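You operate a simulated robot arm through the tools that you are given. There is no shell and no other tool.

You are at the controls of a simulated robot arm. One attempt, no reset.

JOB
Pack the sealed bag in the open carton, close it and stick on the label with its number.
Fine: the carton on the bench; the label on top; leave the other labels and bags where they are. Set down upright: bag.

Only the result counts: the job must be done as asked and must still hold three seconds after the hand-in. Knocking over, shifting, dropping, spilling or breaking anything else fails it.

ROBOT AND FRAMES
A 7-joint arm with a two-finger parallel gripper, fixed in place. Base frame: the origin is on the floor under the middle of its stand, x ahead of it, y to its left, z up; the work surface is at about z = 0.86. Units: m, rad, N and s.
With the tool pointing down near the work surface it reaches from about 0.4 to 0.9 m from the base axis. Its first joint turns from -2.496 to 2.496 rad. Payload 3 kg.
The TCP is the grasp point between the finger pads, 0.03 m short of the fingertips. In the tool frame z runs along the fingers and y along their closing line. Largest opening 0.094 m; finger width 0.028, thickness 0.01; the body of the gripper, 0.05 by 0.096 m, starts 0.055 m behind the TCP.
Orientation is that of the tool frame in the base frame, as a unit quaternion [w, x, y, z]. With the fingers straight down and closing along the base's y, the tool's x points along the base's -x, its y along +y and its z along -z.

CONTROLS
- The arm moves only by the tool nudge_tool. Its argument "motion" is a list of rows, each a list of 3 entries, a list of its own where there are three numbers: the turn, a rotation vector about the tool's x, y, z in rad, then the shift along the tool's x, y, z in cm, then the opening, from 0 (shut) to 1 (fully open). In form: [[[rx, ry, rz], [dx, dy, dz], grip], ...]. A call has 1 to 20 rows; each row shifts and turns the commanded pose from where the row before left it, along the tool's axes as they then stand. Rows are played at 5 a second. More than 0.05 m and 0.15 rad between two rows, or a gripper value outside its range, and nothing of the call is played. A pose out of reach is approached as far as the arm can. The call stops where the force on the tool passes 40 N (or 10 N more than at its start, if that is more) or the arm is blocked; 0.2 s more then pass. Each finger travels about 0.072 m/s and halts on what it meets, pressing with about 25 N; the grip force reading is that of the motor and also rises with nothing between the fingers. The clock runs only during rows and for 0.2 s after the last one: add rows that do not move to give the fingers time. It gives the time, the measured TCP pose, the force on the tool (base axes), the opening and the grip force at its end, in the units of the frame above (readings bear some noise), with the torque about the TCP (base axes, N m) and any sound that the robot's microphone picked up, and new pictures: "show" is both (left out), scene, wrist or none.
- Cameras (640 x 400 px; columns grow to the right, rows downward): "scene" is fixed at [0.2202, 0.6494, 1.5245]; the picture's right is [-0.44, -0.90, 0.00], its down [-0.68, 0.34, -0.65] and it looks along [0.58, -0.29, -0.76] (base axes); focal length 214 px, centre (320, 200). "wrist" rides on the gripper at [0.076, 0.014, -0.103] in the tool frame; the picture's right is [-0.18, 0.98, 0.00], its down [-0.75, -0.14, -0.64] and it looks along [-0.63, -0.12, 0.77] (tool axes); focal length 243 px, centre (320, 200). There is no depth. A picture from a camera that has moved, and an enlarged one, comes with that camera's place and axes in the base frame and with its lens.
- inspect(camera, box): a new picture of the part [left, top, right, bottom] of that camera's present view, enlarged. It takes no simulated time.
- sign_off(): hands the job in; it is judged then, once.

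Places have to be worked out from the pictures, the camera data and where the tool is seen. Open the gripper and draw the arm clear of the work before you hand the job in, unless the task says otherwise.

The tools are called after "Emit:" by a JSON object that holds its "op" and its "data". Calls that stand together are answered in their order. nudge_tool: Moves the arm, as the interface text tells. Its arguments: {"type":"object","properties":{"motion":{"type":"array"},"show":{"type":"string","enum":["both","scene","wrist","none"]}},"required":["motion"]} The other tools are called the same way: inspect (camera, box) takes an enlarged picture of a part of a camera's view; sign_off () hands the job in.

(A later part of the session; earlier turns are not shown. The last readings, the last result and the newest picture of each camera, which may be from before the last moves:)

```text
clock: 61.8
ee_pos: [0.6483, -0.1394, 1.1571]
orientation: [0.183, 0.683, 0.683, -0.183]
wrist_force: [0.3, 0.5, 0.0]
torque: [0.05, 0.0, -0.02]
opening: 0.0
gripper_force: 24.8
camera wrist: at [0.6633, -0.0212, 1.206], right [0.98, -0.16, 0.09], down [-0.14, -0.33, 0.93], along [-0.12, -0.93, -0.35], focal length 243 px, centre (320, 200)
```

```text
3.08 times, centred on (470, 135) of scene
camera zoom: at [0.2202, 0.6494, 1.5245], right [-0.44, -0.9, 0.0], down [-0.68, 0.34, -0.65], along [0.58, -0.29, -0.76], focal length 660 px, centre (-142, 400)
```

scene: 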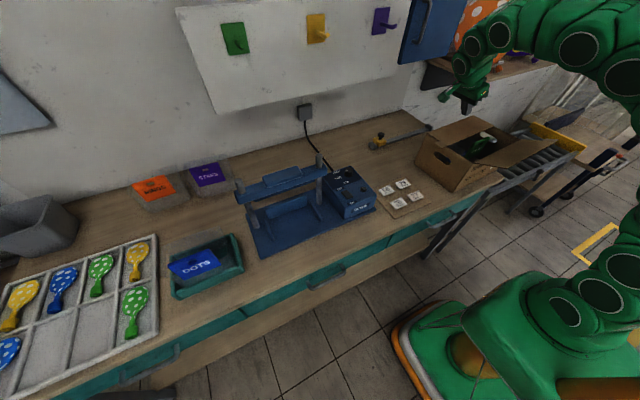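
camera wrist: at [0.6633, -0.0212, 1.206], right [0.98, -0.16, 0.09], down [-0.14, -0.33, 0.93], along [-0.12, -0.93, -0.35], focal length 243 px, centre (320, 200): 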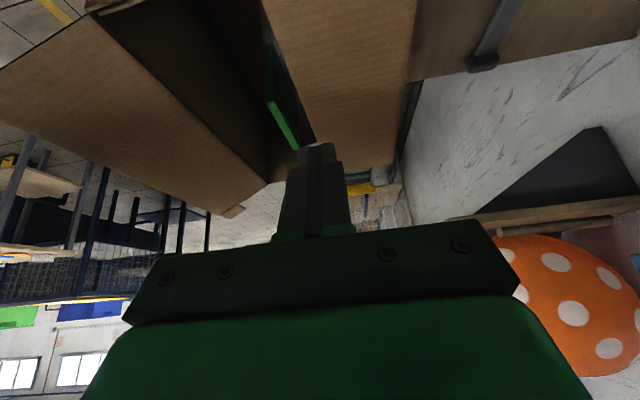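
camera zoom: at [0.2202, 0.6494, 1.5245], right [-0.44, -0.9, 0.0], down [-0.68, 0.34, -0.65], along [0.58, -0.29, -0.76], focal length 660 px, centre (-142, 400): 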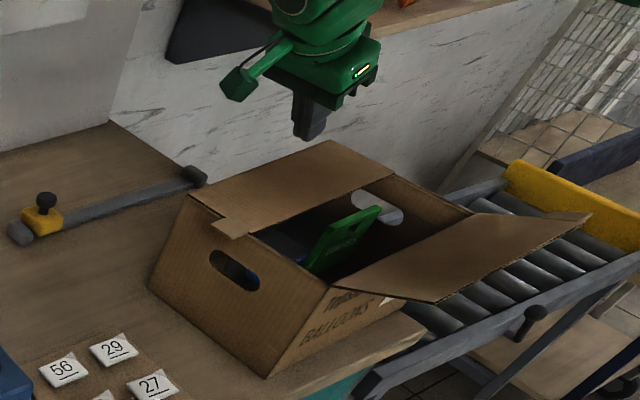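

The rear flap holds closed. Before closing the front flap I check how the carton's right end sits relative to the bench edge.

Emit:
{"op": "inspect", "data": {"camera": "scene", "box": [455, 140, 535, 190]}}

Emit:
{"op": "inspect", "data": {"camera": "wrist", "box": [0, 0, 300, 240]}}

```text
8.00 times, centred on (495, 165) of scene
camera zoom: at [0.2202, 0.6494, 1.5245], right [-0.44, -0.9, 0.0], down [-0.68, 0.34, -0.65], along [0.58, -0.29, -0.76], focal length 1716 px, centre (-1080, 480)
```

zoom: 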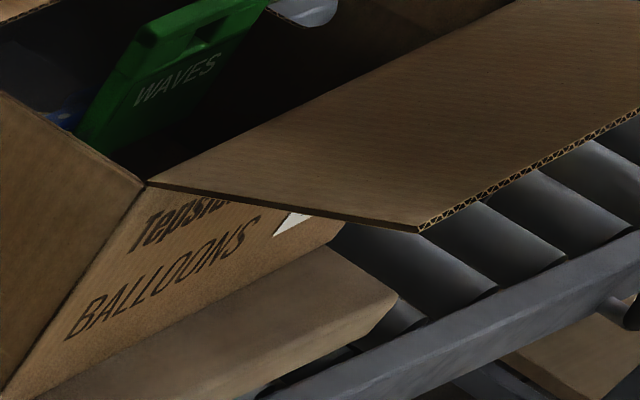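

```text
1.67 times, centred on (150, 120) of wrist
camera zoom: at [0.6633, -0.0212, 1.206], right [0.98, -0.16, 0.09], down [-0.14, -0.33, 0.93], along [-0.12, -0.93, -0.35], focal length 404 px, centre (603, 333)
```

zoom: 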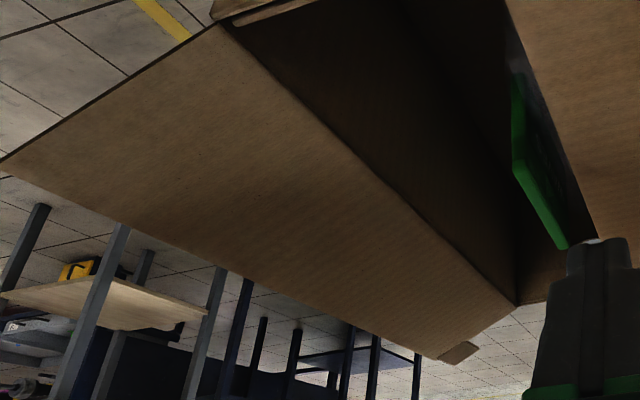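

The carton's right end is right at the bench's right edge (y≈−0.38), so I'll shift it back by about 5 cm in +y, pinching its left wall. First I straighten the tool and turn it back so the fingers close along y.

Emit:
{"op": "nudge_tool", "data": {"motion": [[[0, 0.131, 0], [0, -1, -0.5], 0], [[0, 0.131, 0], [0, -1, -0.5], 0], [[0, 0.131, 0], [0, -1, -0.5], 0], [[0, 0.131, 0], [0, -1, -0.5], 0], [[0, 0, -0.1428], [0, 0, 0], 0], [[0, 0, -0.1428], [0, 0, 0], 0], [[0, 0, -0.1428], [0, 0, 0], 0], [[0, 0, -0.1428], [0, 0, 0], 0], [[0, 0, -0.1428], [0, 0, 0], 0], [[0, 0, -0.1428], [0, 0, 0], 0.5], [[0, 0, -0.1428], [0, 0, 0], 0.5], [[0, 0, -0.1428], [0, 0, 0], 0.7], [[0, 0, -0.1428], [0, 0, 0], 0.7], [[0, 0, -0.1428], [0, 0, 0], 0.7], [[0, 0, -0.1428], [0, 0, 0], 0.7], [[0, 0, 0], [0, 0, 0], 0.7]]}}

Emit:
{"op": "inspect", "data": {"camera": "wrist", "box": [100, 0, 540, 240]}}

```text
clock: 65.2
ee_pos: [0.6079, -0.1324, 1.177]
orientation: [0.0, -0.001, 1.0, 0.0]
wrist_force: [0.3, -0.2, -0.1]
torque: [0.0, 0.02, 0.01]
opening: 0.0658
gripper_force: 0.1
camera wrist: at [0.5316, -0.118, 1.2777], right [0.18, 0.98, 0.0], down [0.75, -0.14, 0.64], along [0.63, -0.12, -0.77], focal length 243 px, centre (320, 200)
```

scene: 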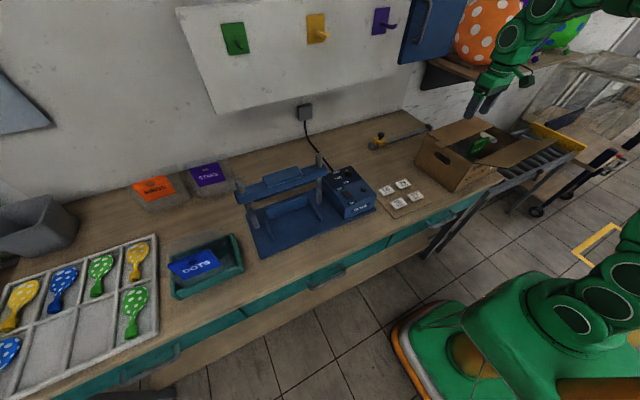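
wrist: 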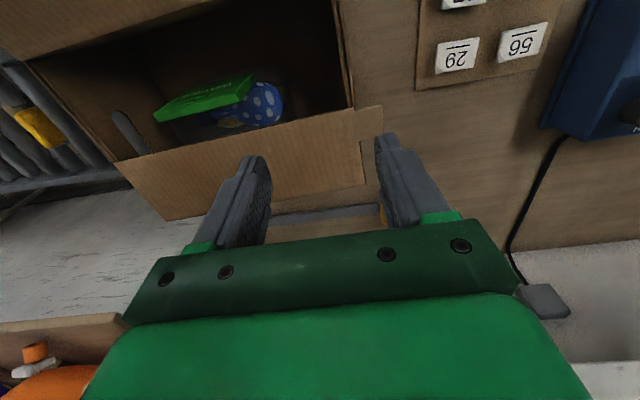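

```text
1.45 times, centred on (320, 120) of wrist
camera zoom: at [0.5316, -0.118, 1.2777], right [0.18, 0.98, 0.0], down [0.75, -0.14, 0.64], along [0.63, -0.12, -0.77], focal length 353 px, centre (320, 316)
```

zoom: 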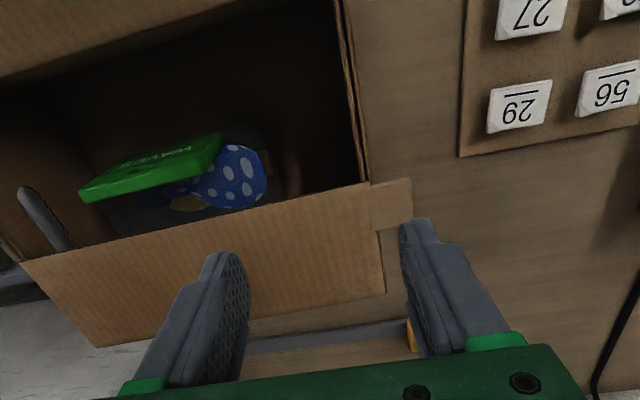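

I see both flap and left wall clearly: left wall runs at y≈−0.10…−0.106, carton width ≈0.28 (right end y≈−0.384). I descend with the fingers straddling the left wall at x≈0.567.

Emit:
{"op": "nudge_tool", "data": {"motion": [[[0, 0, 0], [2, 1.35, 0], 0.7], [[0, 0, 0], [2.1, 1.35, 0], 0.7], [[0, 0, 0], [0, 0, 4], 0.7], [[0, 0, 0], [0, 0, 4], 0.7], [[0, 0, 0], [0, 0, 3], 0.7], [[0, 0, 0], [0, 0, 0], 0.7]]}}

Emit:
{"op": "inspect", "data": {"camera": "wrist", "box": [160, 60, 480, 240]}}

Emit:
{"op": "inspect", "data": {"camera": "scene", "box": [390, 80, 530, 200]}}

```text
clock: 66.6
ee_pos: [0.5662, -0.1065, 1.0669]
orientation: [-0.001, 0.001, 1.0, 0.001]
wrist_force: [0.7, 0.1, -0.2]
torque: [0.02, -0.03, -0.02]
opening: 0.0657
gripper_force: 0.0
camera wrist: at [0.4911, -0.0911, 1.1688], right [0.18, 0.98, 0.0], down [0.75, -0.14, 0.64], along [0.63, -0.12, -0.77], focal length 243 px, centre (320, 200)
```

scene: 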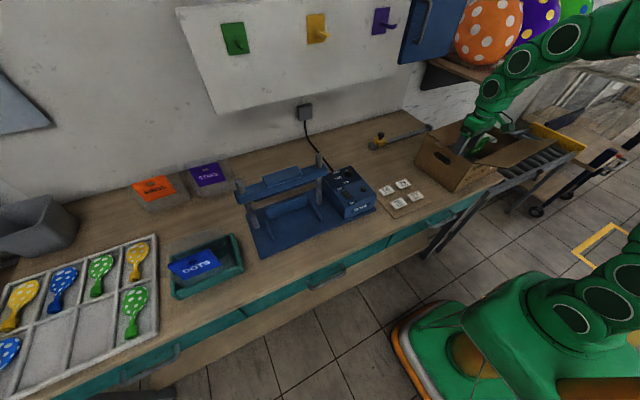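
wrist: 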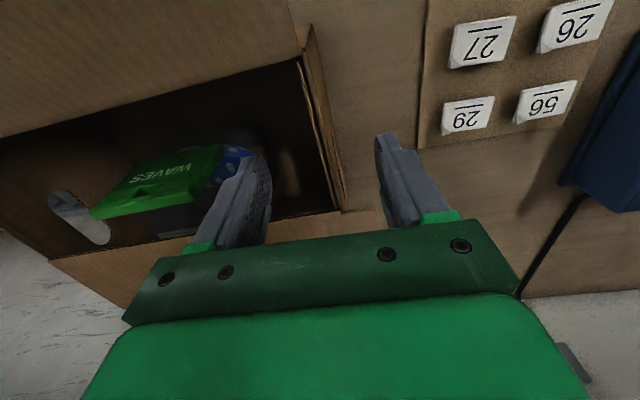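

```text
2.00 times, centred on (320, 150) of wrist
camera zoom: at [0.4911, -0.0911, 1.1688], right [0.18, 0.98, 0.0], down [0.75, -0.14, 0.64], along [0.63, -0.12, -0.77], focal length 485 px, centre (320, 300)
```

zoom: 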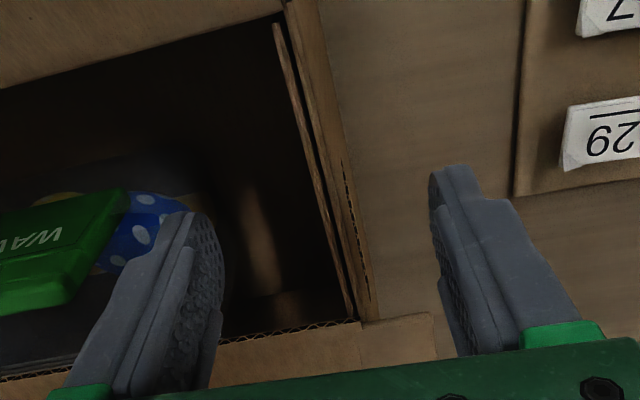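

```text
3.33 times, centred on (460, 140) of scene
camera zoom: at [0.2202, 0.6494, 1.5245], right [-0.44, -0.9, 0.0], down [-0.68, 0.34, -0.65], along [0.58, -0.29, -0.76], focal length 715 px, centre (-147, 400)
```

zoom: 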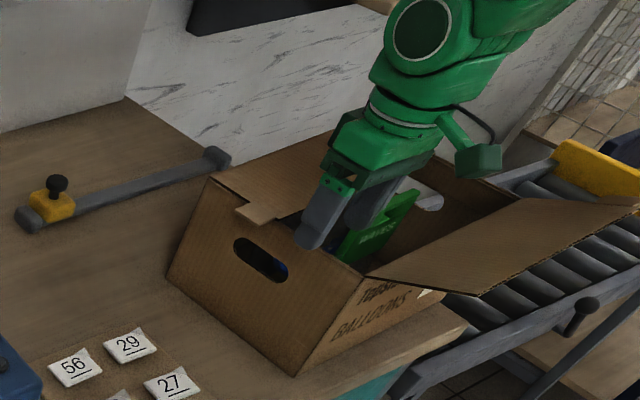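

The fingers straddle the left wall cleanly. I lower 5 cm and close on the wall.

Emit:
{"op": "nudge_tool", "data": {"motion": [[[0, 0, 0], [0, 0, 2.5], 0.7], [[0, 0, 0], [0, 0, 2.5], 0.7], [[0, 0, 0], [0, 0, 0], 0.7], [[0, 0, 0], [0, 0, 0], 0.3], [[0, 0, 0], [0, 0, 0], 0], [[0, 0, 0], [0, 0, 0], 0], [[0, 0, 0], [0, 0, 0], 0]]}}

Emit:
{"op": "inspect", "data": {"camera": "scene", "box": [390, 80, 530, 200]}}

```text
clock: 68.2
ee_pos: [0.5669, -0.1046, 1.0164]
orientation: [-0.001, 0.0, 1.0, 0.001]
wrist_force: [0.6, 0.2, 1.7]
torque: [0.0, -0.16, 0.06]
opening: 0.008
gripper_force: 25.1
camera wrist: at [0.4904, -0.0904, 1.119], right [0.18, 0.98, 0.0], down [0.75, -0.14, 0.64], along [0.63, -0.12, -0.77], focal length 243 px, centre (320, 200)
```

scene: 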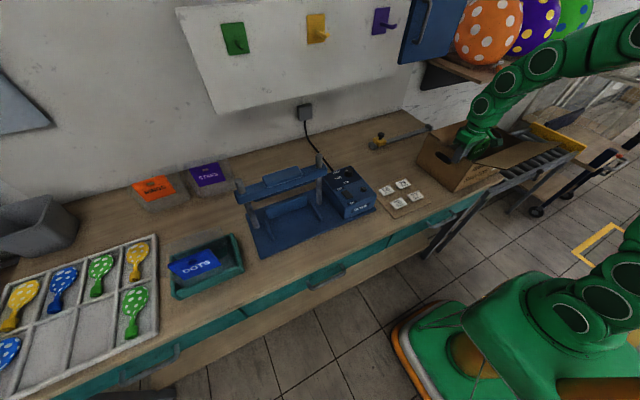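
wrist: 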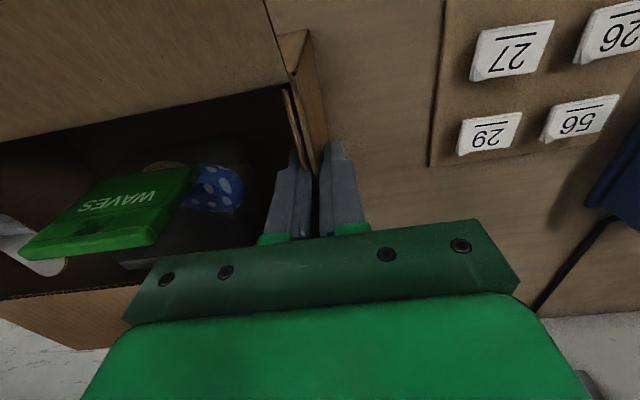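

```text
3.33 times, centred on (460, 140) of scene
camera zoom: at [0.2202, 0.6494, 1.5245], right [-0.44, -0.9, 0.0], down [-0.68, 0.34, -0.65], along [0.58, -0.29, -0.76], focal length 715 px, centre (-147, 400)
```

zoom: 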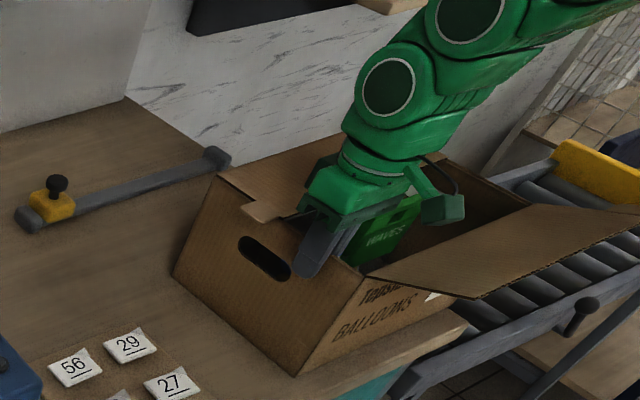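

The wall is gripped (8 mm). I drag the carton 4.5 cm in +y, then 5.5 cm in +x to give the front flap more working room.

Emit:
{"op": "nudge_tool", "data": {"motion": [[[0, 0, 0], [0, 0.9, 0], 0], [[0, 0, 0], [0, 0.9, 0], 0], [[0, 0, 0], [0, 0.9, 0], 0], [[0, 0, 0], [0, 0.9, 0], 0], [[0, 0, 0], [0, 0.9, 0], 0], [[0, 0, 0], [-0.9, 0, 0], 0], [[0, 0, 0], [-0.9, 0, 0], 0], [[0, 0, 0], [-0.9, 0, 0], 0], [[0, 0, 0], [-0.9, 0, 0], 0], [[0, 0, 0], [-0.9, 0, 0], 0], [[0, 0, 0], [-0.9, 0, 0], 0], [[0, 0, 0], [0, 0, 0], 0]]}}

Emit:
{"op": "inspect", "data": {"camera": "scene", "box": [380, 80, 540, 200]}}

Emit:
{"op": "inspect", "data": {"camera": "wrist", "box": [0, 0, 400, 300]}}

```text
clock: 70.8
ee_pos: [0.6199, -0.0605, 1.0155]
orientation: [-0.001, -0.001, 1.0, -0.001]
wrist_force: [-2.2, -0.5, 3.6]
torque: [-0.02, 0.01, -0.1]
opening: 0.0082
gripper_force: 24.8
camera wrist: at [0.5447, -0.0459, 1.1174], right [0.18, 0.98, 0.0], down [0.75, -0.14, 0.64], along [0.63, -0.12, -0.77], focal length 243 px, centre (320, 200)
```

scene: 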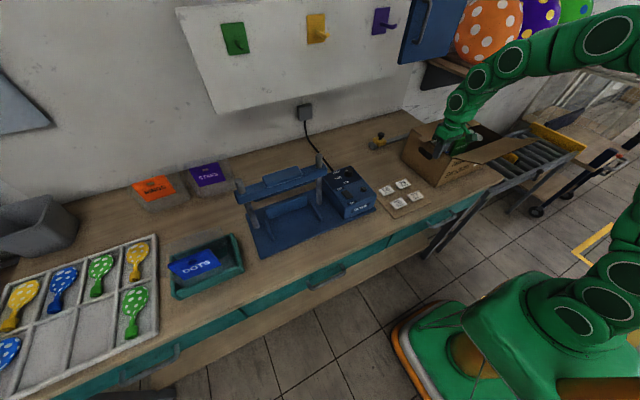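
wrist: 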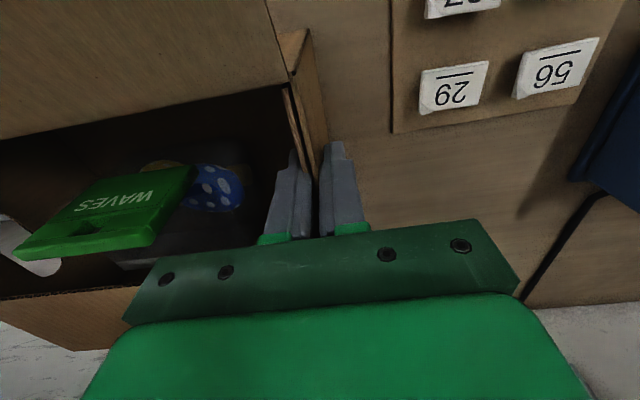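

```text
3.33 times, centred on (460, 140) of scene
camera zoom: at [0.2202, 0.6494, 1.5245], right [-0.44, -0.9, 0.0], down [-0.68, 0.34, -0.65], along [0.58, -0.29, -0.76], focal length 715 px, centre (-147, 400)
```

zoom: 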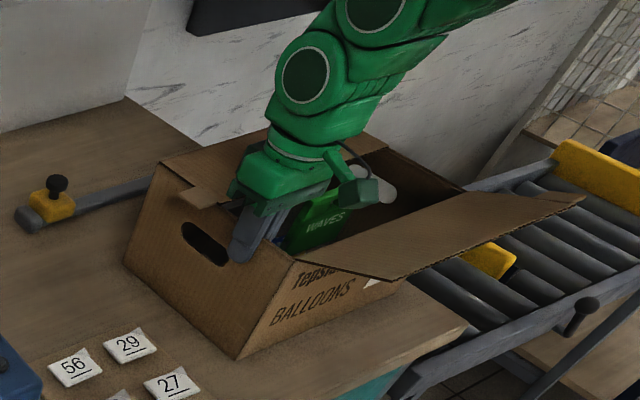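

```text
1.33 times, centred on (200, 150) of wrist
camera zoom: at [0.5447, -0.0459, 1.1174], right [0.18, 0.98, 0.0], down [0.75, -0.14, 0.64], along [0.63, -0.12, -0.77], focal length 324 px, centre (480, 267)
```

zoom: 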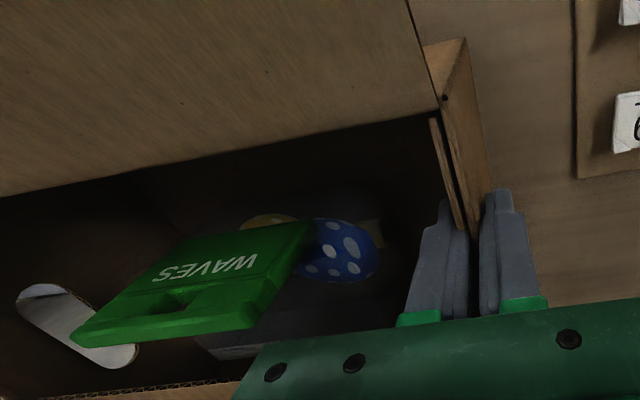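

The carton is now at x≈0.566–0.78, y≈−0.34…−0.06, fully on the bench. I release the wall, rise, and move in front of the front flap, then pitch the closed gripper forward.

Emit:
{"op": "nudge_tool", "data": {"motion": [[[0, 0, 0], [0, 0, 0], 0.5], [[0, 0, 0], [0, 0, 0], 0.7], [[0, 0, 0], [0, 0, 0], 0.7], [[0, 0, 0], [0, 0, -4], 0.7], [[0, 0, 0], [0, 0, -4], 0.7], [[0, 0, 0], [0, 0, -4], 0.7], [[0, 0, 0], [0, 0, -4], 0.7], [[0, 0, 0], [0, 0, -2], 0.3], [[0, 0, 0], [0, 0, 0], 0]]}}

Emit:
{"op": "inspect", "data": {"camera": "scene", "box": [380, 80, 540, 200]}}

Emit:
{"op": "inspect", "data": {"camera": "wrist", "box": [0, 0, 400, 300]}}

```text
clock: 72.8
ee_pos: [0.6205, -0.0618, 1.1957]
orientation: [0.0, 0.0, 1.0, 0.001]
wrist_force: [0.3, -0.7, 0.2]
torque: [-0.03, 0.0, -0.01]
opening: 0.0
gripper_force: 14.7
camera wrist: at [0.5455, -0.0465, 1.298], right [0.18, 0.98, 0.0], down [0.75, -0.14, 0.64], along [0.63, -0.12, -0.77], focal length 243 px, centre (320, 200)
```

scene: 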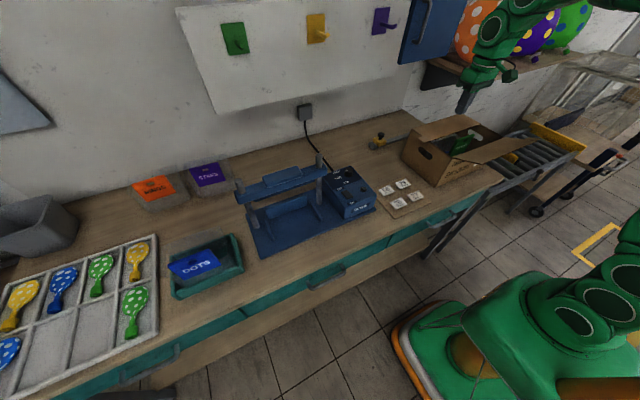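
wrist: 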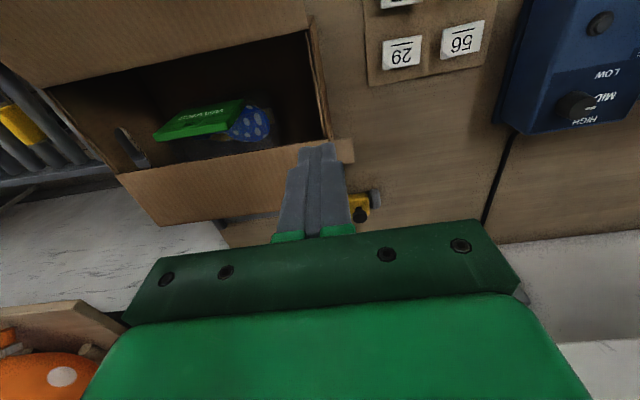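

```text
3.33 times, centred on (460, 140) of scene
camera zoom: at [0.2202, 0.6494, 1.5245], right [-0.44, -0.9, 0.0], down [-0.68, 0.34, -0.65], along [0.58, -0.29, -0.76], focal length 715 px, centre (-147, 400)
```

zoom: 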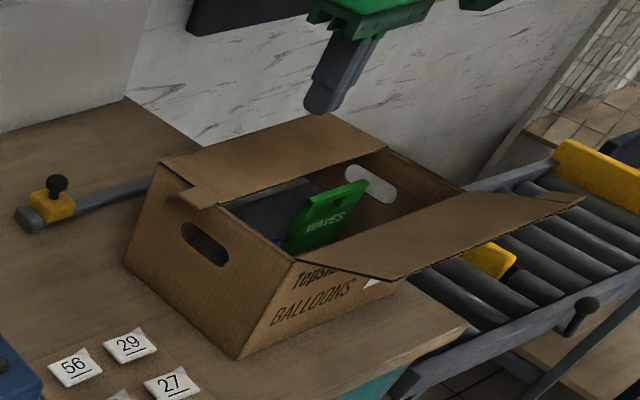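

```text
1.33 times, centred on (200, 150) of wrist
camera zoom: at [0.5455, -0.0465, 1.298], right [0.18, 0.98, 0.0], down [0.75, -0.14, 0.64], along [0.63, -0.12, -0.77], focal length 324 px, centre (480, 267)
```

zoom: 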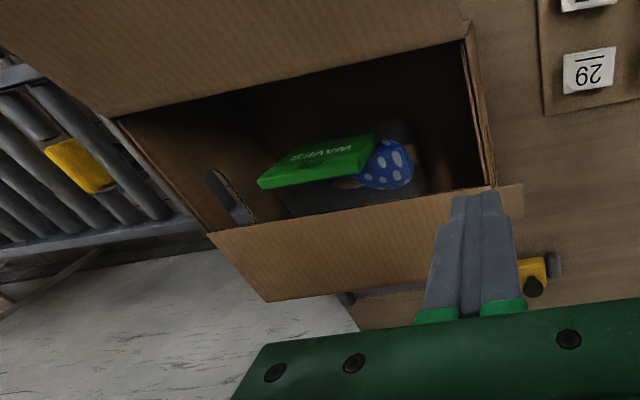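

The rear flap stays closed; the front flap is hinged at x≈0.566 with its outer edge near (0.47, 1.083). I move in front of it and pitch the closed fingers forward.

Emit:
{"op": "nudge_tool", "data": {"motion": [[[0, 0, 0], [3.67, -2.97, 0], 0], [[0, 0, 0], [3.67, -2.97, 0], 0], [[0, 0, 0], [3.67, -2.97, 0], 0], [[0, 0, 0], [3.67, -2.97, 0], 0], [[0, 0, 0], [3.67, -2.97, 0], 0], [[0, 0, 0], [3.67, -2.97, 0], 0], [[0, -0.13, 0], [0, 0, 0], 0], [[0, -0.13, 0], [0, 0, 0], 0], [[0, -0.13, 0], [0, 0, 0], 0], [[0, -0.13, 0], [0, 0, 0], 0], [[0, -0.13, 0], [0, 0, 0], 0], [[0, 0, 0], [0, 0, 0], 0]]}}

Emit:
{"op": "inspect", "data": {"camera": "wrist", "box": [160, 0, 560, 240]}}

Emit:
{"op": "inspect", "data": {"camera": "scene", "box": [400, 80, 600, 220]}}

```text
clock: 75.4
ee_pos: [0.3994, -0.2382, 1.1951]
orientation: [0.319, 0.001, 0.948, 0.0]
wrist_force: [0.3, 0.0, -0.3]
torque: [0.01, 0.06, 0.0]
opening: 0.0002
gripper_force: 24.9
camera wrist: at [0.2772, -0.2239, 1.231], right [0.15, 0.98, 0.11], down [0.21, -0.14, 0.97], along [0.97, -0.12, -0.23], focal length 243 px, centre (320, 200)
```

scene: 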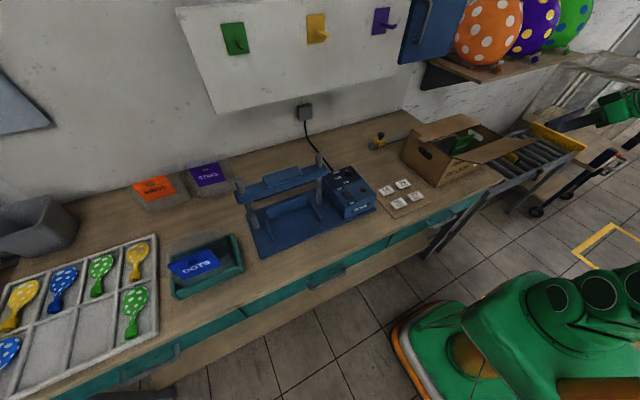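
wrist: 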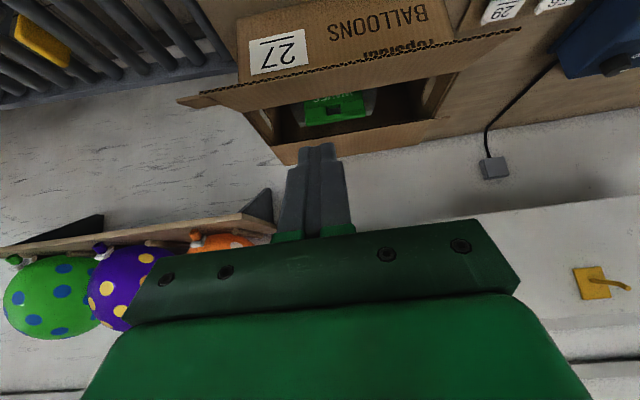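

```text
1.60 times, centred on (360, 120) of wrist
camera zoom: at [0.2772, -0.2239, 1.231], right [0.15, 0.98, 0.11], down [0.21, -0.14, 0.97], along [0.97, -0.12, -0.23], focal length 388 px, centre (256, 328)
```

zoom: 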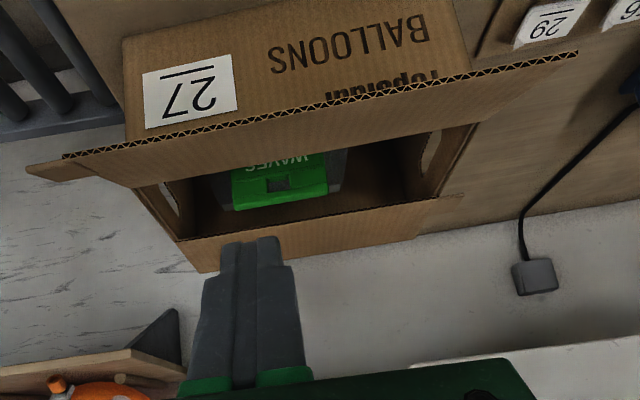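

```text
2.86 times, centred on (500, 150) of scene
camera zoom: at [0.2202, 0.6494, 1.5245], right [-0.44, -0.9, 0.0], down [-0.68, 0.34, -0.65], along [0.58, -0.29, -0.76], focal length 613 px, centre (-194, 343)
```

zoom: 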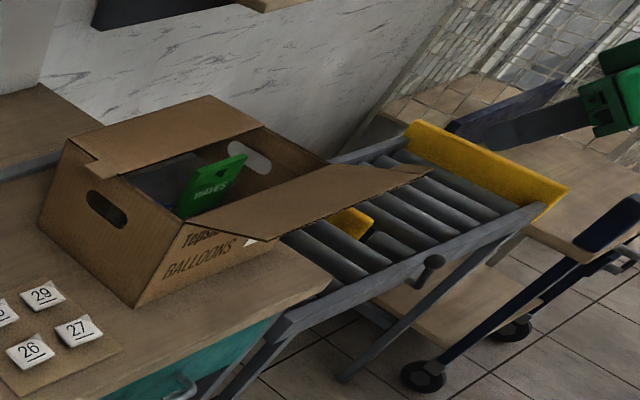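

The front flap's outer edge measures about (0.469, 1.068). I lower the pitched fingers in front of and below that edge.

Emit:
{"op": "nudge_tool", "data": {"motion": [[[0, 0, 0], [1.9, 0, 3.3], 0], [[0, 0, 0], [1.9, 0, 3.3], 0], [[0, 0, 0], [1.9, 0, 3.3], 0], [[0, 0, 0], [1.9, 0, 3.3], 0], [[0, 0, 0], [0, 0, 0], 0]]}}

Emit:
{"op": "inspect", "data": {"camera": "scene", "box": [400, 80, 600, 220]}}

```text
clock: 76.6
ee_pos: [0.4175, -0.2388, 1.0534]
orientation: [0.319, 0.001, 0.948, 0.0]
wrist_force: [0.7, -0.4, 0.6]
torque: [-0.01, -0.01, -0.01]
opening: 0.0002
gripper_force: 24.4
out of reach, approached as far as the arm can: row 4
camera wrist: at [0.2951, -0.2247, 1.089], right [0.15, 0.98, 0.11], down [0.21, -0.14, 0.97], along [0.97, -0.12, -0.23], focal length 243 px, centre (320, 200)
```

scene: 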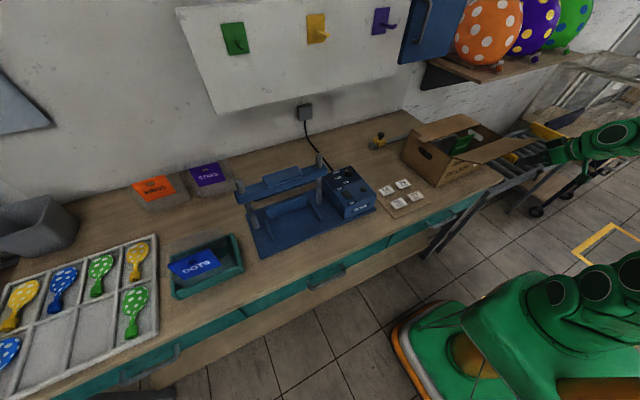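
wrist: 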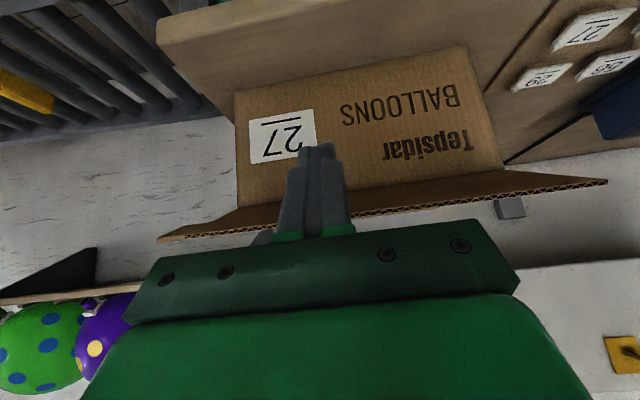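

```text
2.86 times, centred on (500, 150) of scene
camera zoom: at [0.2202, 0.6494, 1.5245], right [-0.44, -0.9, 0.0], down [-0.68, 0.34, -0.65], along [0.58, -0.29, -0.76], focal length 613 px, centre (-194, 343)
```

zoom: 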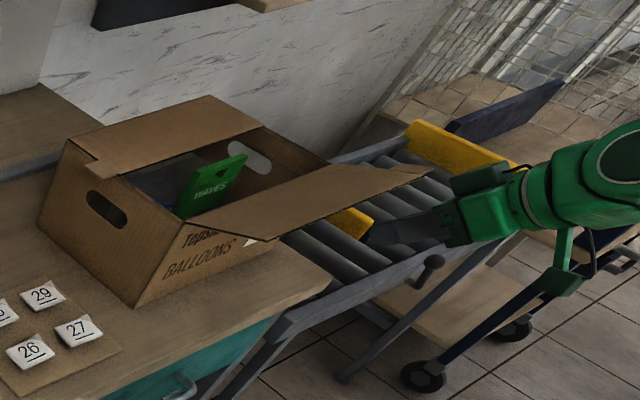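

I zoom in to locate the flap edge relative to the fingertips.

Emit:
{"op": "inspect", "data": {"camera": "wrist", "box": [220, 120, 420, 250]}}

Emit:
{"op": "inspect", "data": {"camera": "scene", "box": [460, 120, 560, 190]}}

```text
3.08 times, centred on (320, 185) of wrist
camera zoom: at [0.2951, -0.2247, 1.089], right [0.15, 0.98, 0.11], down [0.21, -0.14, 0.97], along [0.97, -0.12, -0.23], focal length 746 px, centre (320, 246)
```

zoom: 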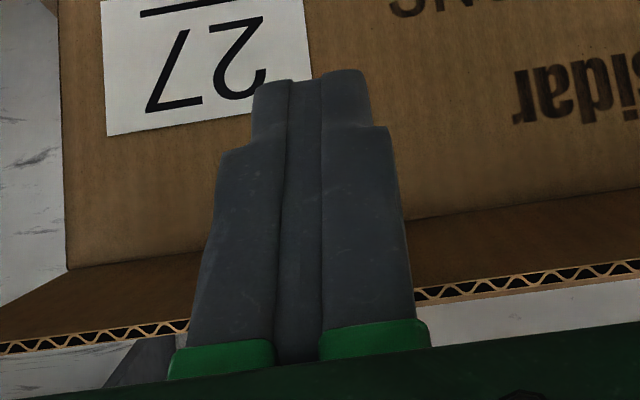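

```text
5.71 times, centred on (510, 155) of scene
camera zoom: at [0.2202, 0.6494, 1.5245], right [-0.44, -0.9, 0.0], down [-0.68, 0.34, -0.65], along [0.58, -0.29, -0.76], focal length 1226 px, centre (-766, 457)
```

zoom: 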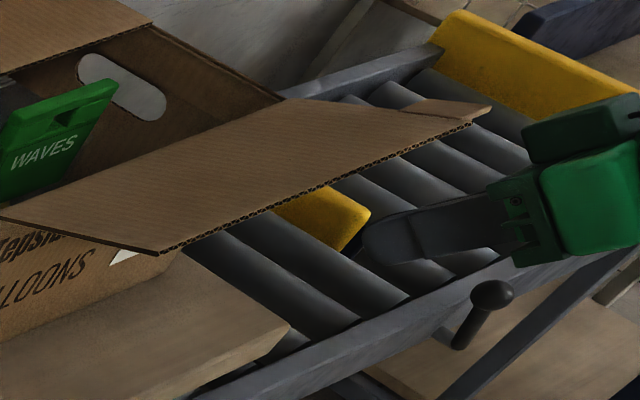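

Edge of the front flap: about (0.468, 1.0625); hinge (0.566, 1.02). The fingers are in front of and below it. I move forward to contact and begin lifting slowly.

Emit:
{"op": "nudge_tool", "data": {"motion": [[[0, 0, 0], [-1.43, 0, 1.09], 0], [[0, 0, 0], [-1.43, 0, 1.09], 0], [[0, 0, 0], [-1.06, 0, -0.16], 0], [[0, 0, 0], [-1.06, 0, -0.16], 0], [[0, 0, 0], [-1.06, 0, -0.16], 0], [[0, 0, 0], [0, 0, 0], 0]]}}

Emit:
{"op": "inspect", "data": {"camera": "scene", "box": [400, 80, 600, 220]}}

Emit:
{"op": "inspect", "data": {"camera": "wrist", "box": [160, 60, 560, 260]}}

```text
clock: 78.0
ee_pos: [0.477, -0.2394, 1.0767]
orientation: [0.32, 0.0, 0.947, 0.001]
wrist_force: [-0.9, 0.2, 0.7]
torque: [-0.01, 0.0, 0.03]
opening: 0.0002
gripper_force: 25.1
camera wrist: at [0.3544, -0.2246, 1.1118], right [0.15, 0.98, 0.11], down [0.21, -0.14, 0.97], along [0.97, -0.12, -0.23], focal length 243 px, centre (320, 200)
```

scene: 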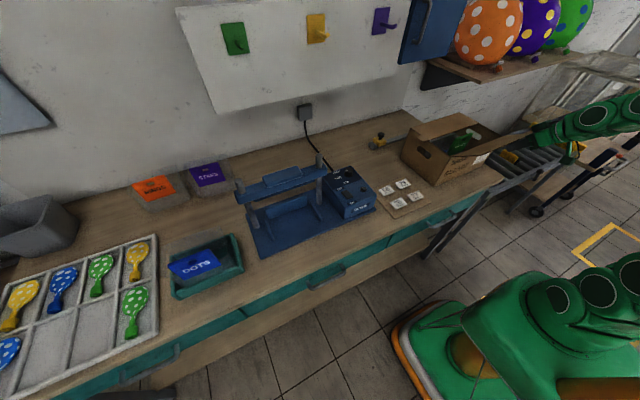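
wrist: 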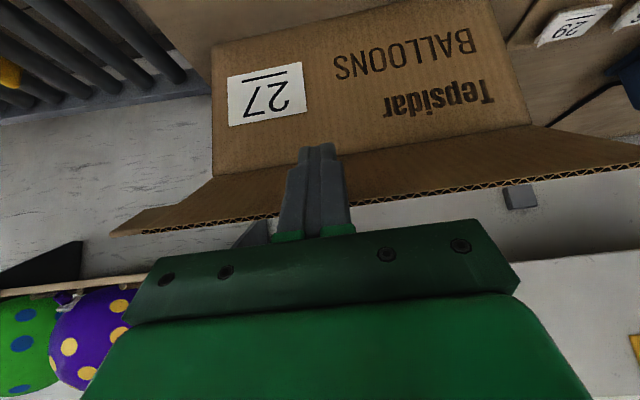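

```text
2.86 times, centred on (500, 150) of scene
camera zoom: at [0.2202, 0.6494, 1.5245], right [-0.44, -0.9, 0.0], down [-0.68, 0.34, -0.65], along [0.58, -0.29, -0.76], focal length 613 px, centre (-194, 343)
```

zoom: 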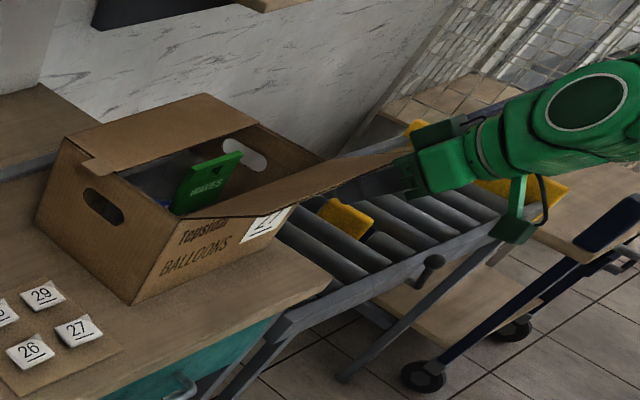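

```text
1.60 times, centred on (360, 160) of wrist
camera zoom: at [0.3544, -0.2246, 1.1118], right [0.15, 0.98, 0.11], down [0.21, -0.14, 0.97], along [0.97, -0.12, -0.23], focal length 388 px, centre (256, 264)
```

zoom: 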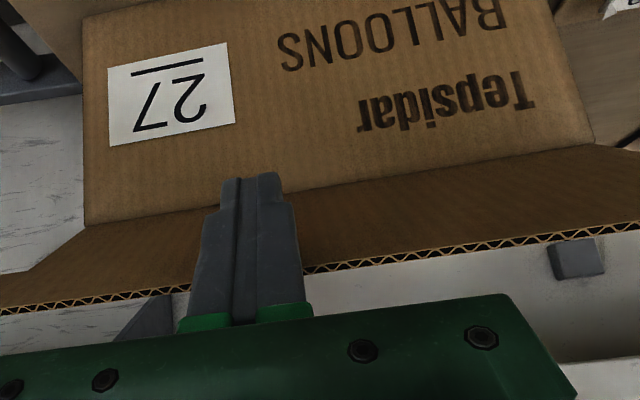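

The front flap is lifting (about 40°) with only a few mm of carton movement. I keep following the arc.

Emit:
{"op": "nudge_tool", "data": {"motion": [[[0, 0, 0], [-1.157, 0, -0.151], 0], [[0, 0, 0], [-1.157, 0, -0.151], 0], [[0, 0, 0], [-0.594, 0, -0.616], 0], [[0, 0, 0], [-0.594, 0, -0.616], 0], [[0, 0, 0], [-1.079, 0, 0.067], 0], [[0, 0, 0], [-1.079, 0, 0.067], 0], [[0, 0, 0], [0, 0, 0], 0]]}}

Emit:
{"op": "inspect", "data": {"camera": "scene", "box": [400, 80, 600, 220]}}

Emit:
{"op": "inspect", "data": {"camera": "wrist", "box": [160, 60, 560, 260]}}

```text
clock: 79.6
ee_pos: [0.5128, -0.2393, 1.1218]
orientation: [0.319, 0.0, 0.948, 0.0]
wrist_force: [0.3, 0.2, -0.4]
torque: [-0.01, 0.01, 0.02]
opening: 0.0
gripper_force: 24.9
camera wrist: at [0.3912, -0.2239, 1.1579], right [0.15, 0.98, 0.11], down [0.21, -0.14, 0.97], along [0.97, -0.12, -0.23], focal length 243 px, centre (320, 200)
```

scene: 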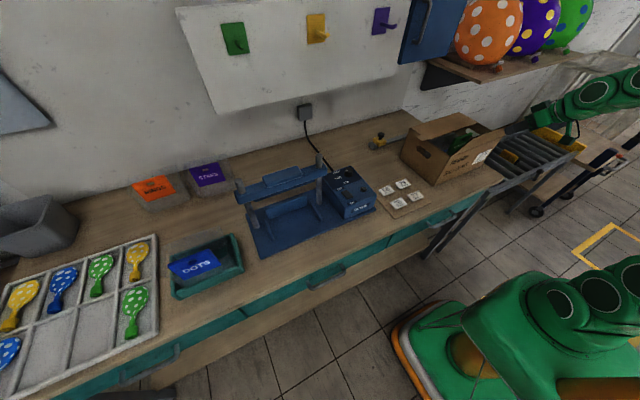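
wrist: 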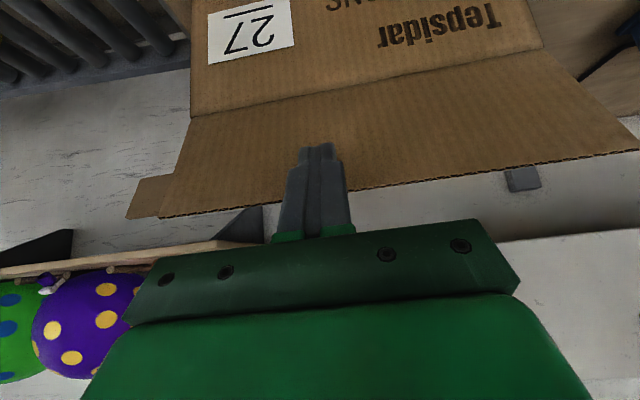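

```text
2.86 times, centred on (500, 150) of scene
camera zoom: at [0.2202, 0.6494, 1.5245], right [-0.44, -0.9, 0.0], down [-0.68, 0.34, -0.65], along [0.58, -0.29, -0.76], focal length 613 px, centre (-194, 343)
```

zoom: 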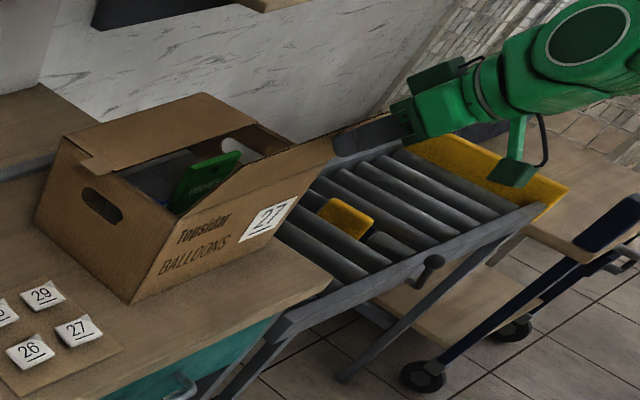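

```text
1.60 times, centred on (360, 160) of wrist
camera zoom: at [0.3912, -0.2239, 1.1579], right [0.15, 0.98, 0.11], down [0.21, -0.14, 0.97], along [0.97, -0.12, -0.23], focal length 388 px, centre (256, 264)
```

zoom: 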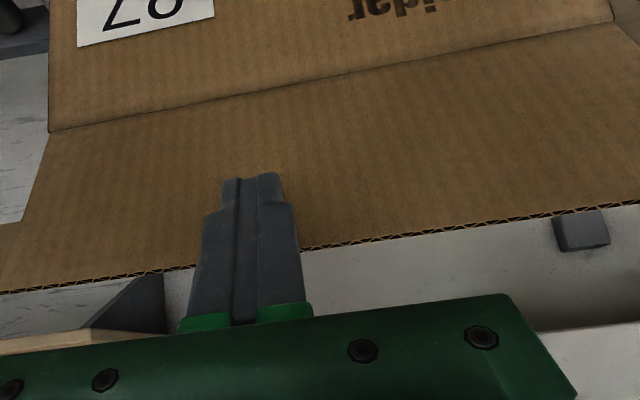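

The flap is at ~70° and following. I continue over vertical slowly.

Emit:
{"op": "nudge_tool", "data": {"motion": [[[0, 0, 0], [-0.712, 0, 0.253], 0], [[0, 0, 0], [-0.712, 0, 0.253], 0], [[0, 0, 0], [-0.712, 0, 0.253], 0], [[0, 0, 0], [-0.597, 0, 0.454], 0], [[0, 0, 0], [-0.597, 0, 0.454], 0], [[0, 0, 0], [-0.597, 0, 0.454], 0], [[0, 0, 0], [0, 0, 0], 0]]}}

Emit:
{"op": "inspect", "data": {"camera": "scene", "box": [400, 80, 600, 220]}}

Emit:
{"op": "inspect", "data": {"camera": "wrist", "box": [160, 60, 560, 260]}}

```text
clock: 81.2
ee_pos: [0.5563, -0.2387, 1.1297]
orientation: [0.32, 0.001, 0.948, 0.0]
wrist_force: [0.6, -1.0, 0.2]
torque: [0.01, -0.01, 0.03]
opening: 0.0004
gripper_force: 25.1
camera wrist: at [0.4348, -0.2229, 1.1653], right [0.15, 0.98, 0.11], down [0.21, -0.14, 0.97], along [0.97, -0.12, -0.23], focal length 243 px, centre (320, 200)
```

scene: 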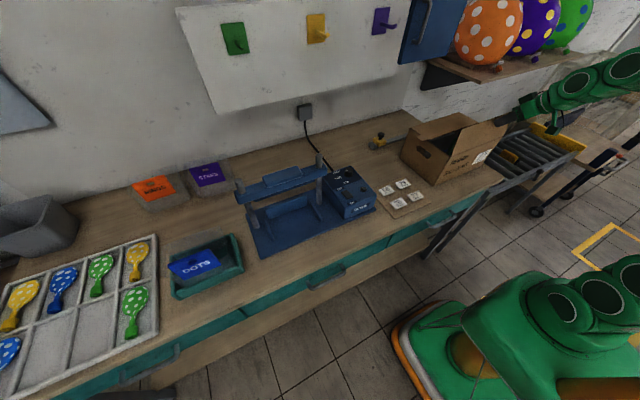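
wrist: 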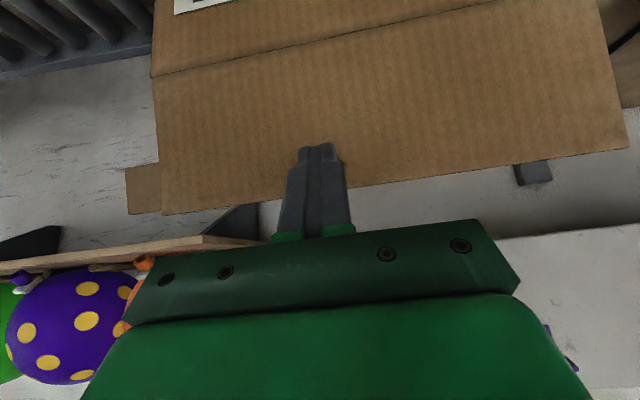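

```text
2.86 times, centred on (500, 150) of scene
camera zoom: at [0.2202, 0.6494, 1.5245], right [-0.44, -0.9, 0.0], down [-0.68, 0.34, -0.65], along [0.58, -0.29, -0.76], focal length 613 px, centre (-194, 343)
```

zoom: 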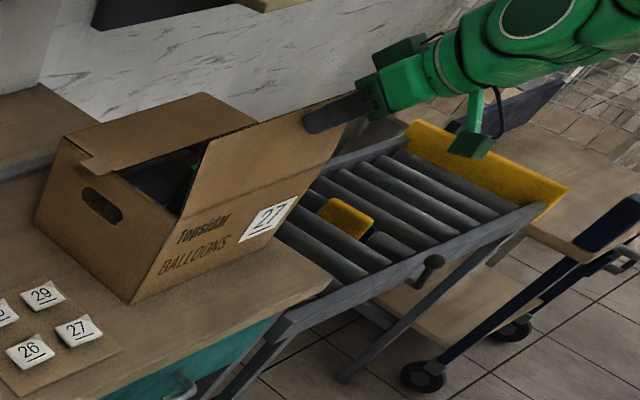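

```text
1.60 times, centred on (360, 160) of wrist
camera zoom: at [0.4348, -0.2229, 1.1653], right [0.15, 0.98, 0.11], down [0.21, -0.14, 0.97], along [0.97, -0.12, -0.23], focal length 388 px, centre (256, 264)
```

zoom: 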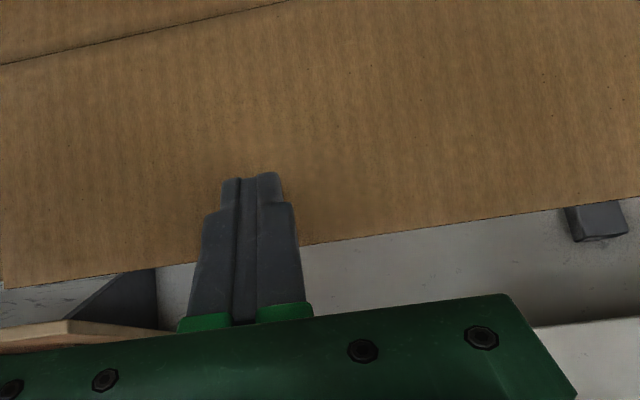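

Past vertical (~105°) and the carton is steady. I continue forward and start lowering.

Emit:
{"op": "nudge_tool", "data": {"motion": [[[0, 0, 0], [-0.47, 0, 0.571], 0], [[0, 0, 0], [-0.47, 0, 0.571], 0], [[0, 0, 0], [-0.47, 0, 0.571], 0], [[0, 0, 0], [-0.315, 0, 0.692], 0], [[0, 0, 0], [-0.315, 0, 0.692], 0], [[0, 0, 0], [-0.315, 0, 0.692], 0], [[0, 0, 0], [-0.183, 0, 1.081], 0], [[0, 0, 0], [-0.183, 0, 1.081], 0], [[0, 0, 0], [0, 0, 0], 0]]}}

Emit:
{"op": "inspect", "data": {"camera": "scene", "box": [400, 80, 600, 220]}}

Emit:
{"op": "inspect", "data": {"camera": "wrist", "box": [160, 60, 560, 260]}}

```text
clock: 83.2
ee_pos: [0.6121, -0.2383, 1.0988]
orientation: [0.319, 0.001, 0.948, 0.0]
wrist_force: [0.4, -0.6, 0.0]
torque: [0.03, 0.01, -0.01]
opening: 0.0001
gripper_force: 24.7
camera wrist: at [0.4911, -0.2242, 1.1334], right [0.15, 0.98, 0.11], down [0.21, -0.14, 0.97], along [0.97, -0.12, -0.23], focal length 243 px, centre (320, 200)
```

scene: 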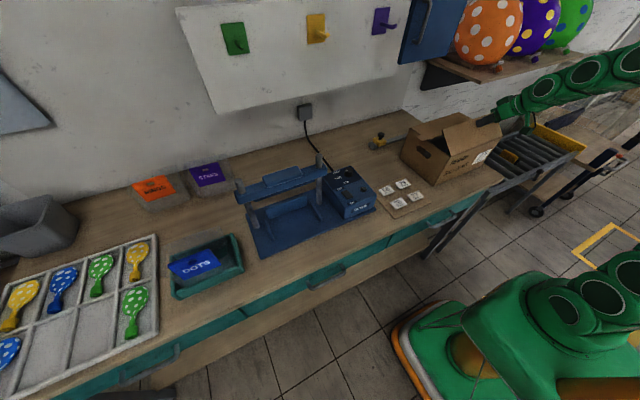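
wrist: 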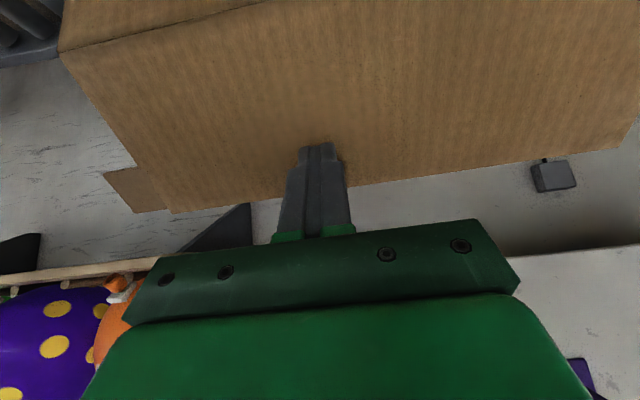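

```text
2.86 times, centred on (500, 150) of scene
camera zoom: at [0.2202, 0.6494, 1.5245], right [-0.44, -0.9, 0.0], down [-0.68, 0.34, -0.65], along [0.58, -0.29, -0.76], focal length 613 px, centre (-194, 343)
```

zoom: 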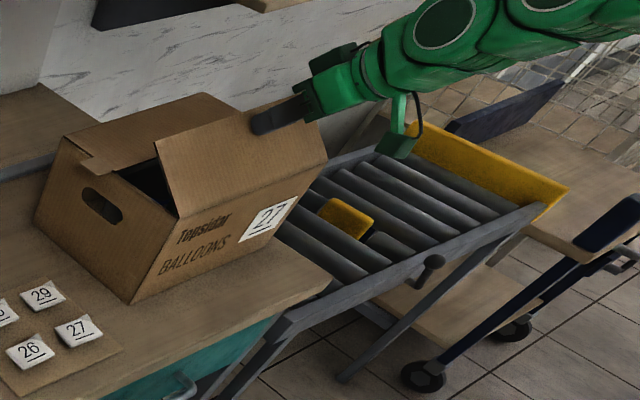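

```text
1.60 times, centred on (360, 160) of wrist
camera zoom: at [0.4911, -0.2242, 1.1334], right [0.15, 0.98, 0.11], down [0.21, -0.14, 0.97], along [0.97, -0.12, -0.23], focal length 388 px, centre (256, 264)
```

zoom: 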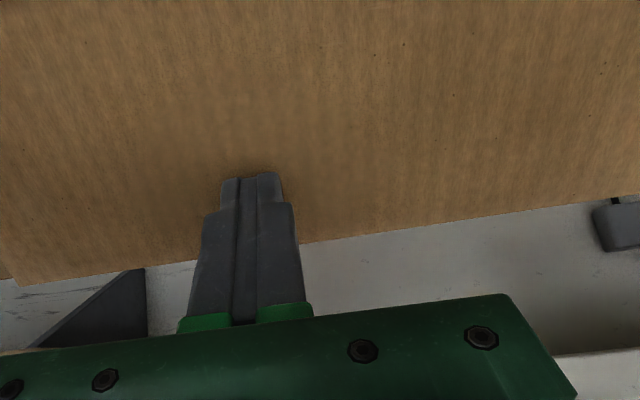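

The flap is at about 140°. I press it on down to the rim.

Emit:
{"op": "nudge_tool", "data": {"motion": [[[0, 0, 0], [0, 0, 1.19], 0], [[0, 0, 0], [0, 0, 1.19], 0], [[0, 0, 0], [0.336, 0, 0.938], 0], [[0, 0, 0], [0.336, 0, 0.938], 0], [[0, 0, 0], [0, 0, 0], 0]]}}

Emit:
{"op": "inspect", "data": {"camera": "scene", "box": [400, 80, 600, 220]}}

Emit:
{"op": "inspect", "data": {"camera": "wrist", "box": [160, 60, 560, 260]}}

```text
clock: 84.4
ee_pos: [0.6357, -0.238, 1.0615]
orientation: [0.319, 0.0, 0.948, 0.0]
wrist_force: [-0.2, -0.2, -0.1]
torque: [0.03, 0.0, -0.02]
opening: 0.0001
gripper_force: 25.3
camera wrist: at [0.5127, -0.2236, 1.0957], right [0.15, 0.98, 0.11], down [0.21, -0.14, 0.97], along [0.97, -0.12, -0.23], focal length 243 px, centre (320, 200)
```

scene: 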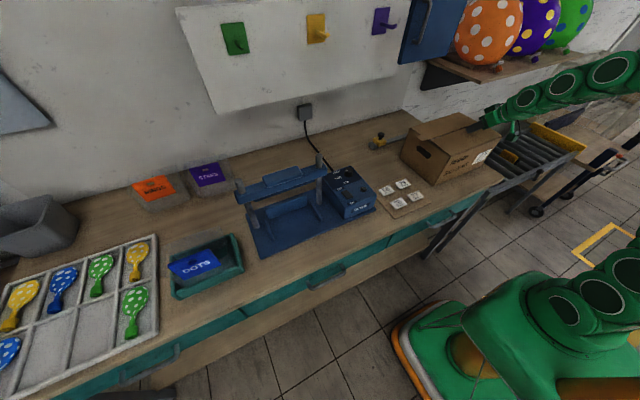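
wrist: 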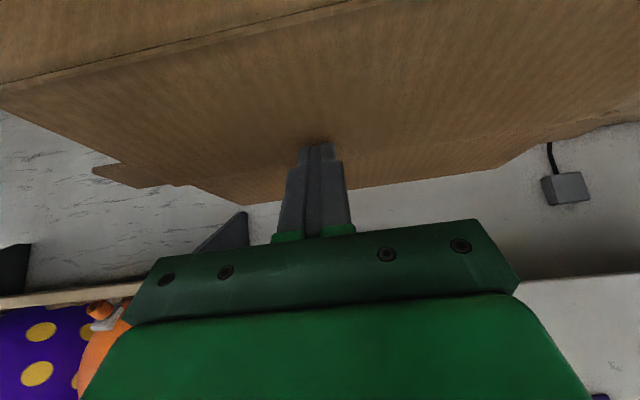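

```text
2.86 times, centred on (500, 150) of scene
camera zoom: at [0.2202, 0.6494, 1.5245], right [-0.44, -0.9, 0.0], down [-0.68, 0.34, -0.65], along [0.58, -0.29, -0.76], focal length 613 px, centre (-194, 343)
```

zoom: 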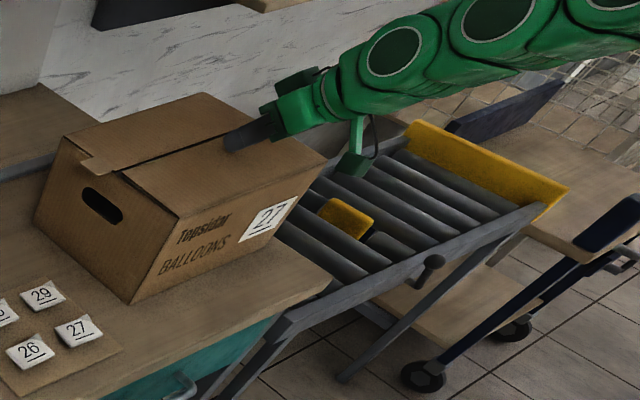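

```text
1.60 times, centred on (360, 160) of wrist
camera zoom: at [0.5127, -0.2236, 1.0957], right [0.15, 0.98, 0.11], down [0.21, -0.14, 0.97], along [0.97, -0.12, -0.23], focal length 388 px, centre (256, 264)
```

zoom: 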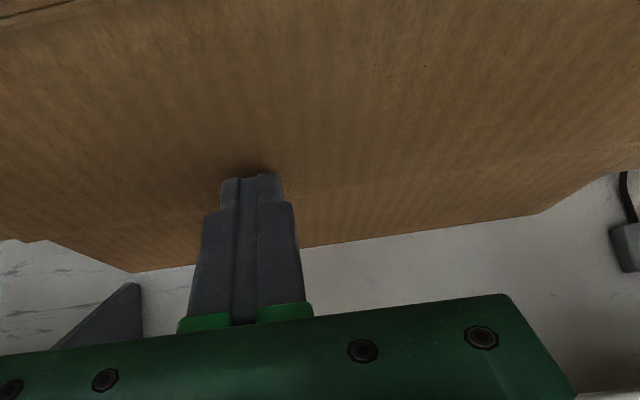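

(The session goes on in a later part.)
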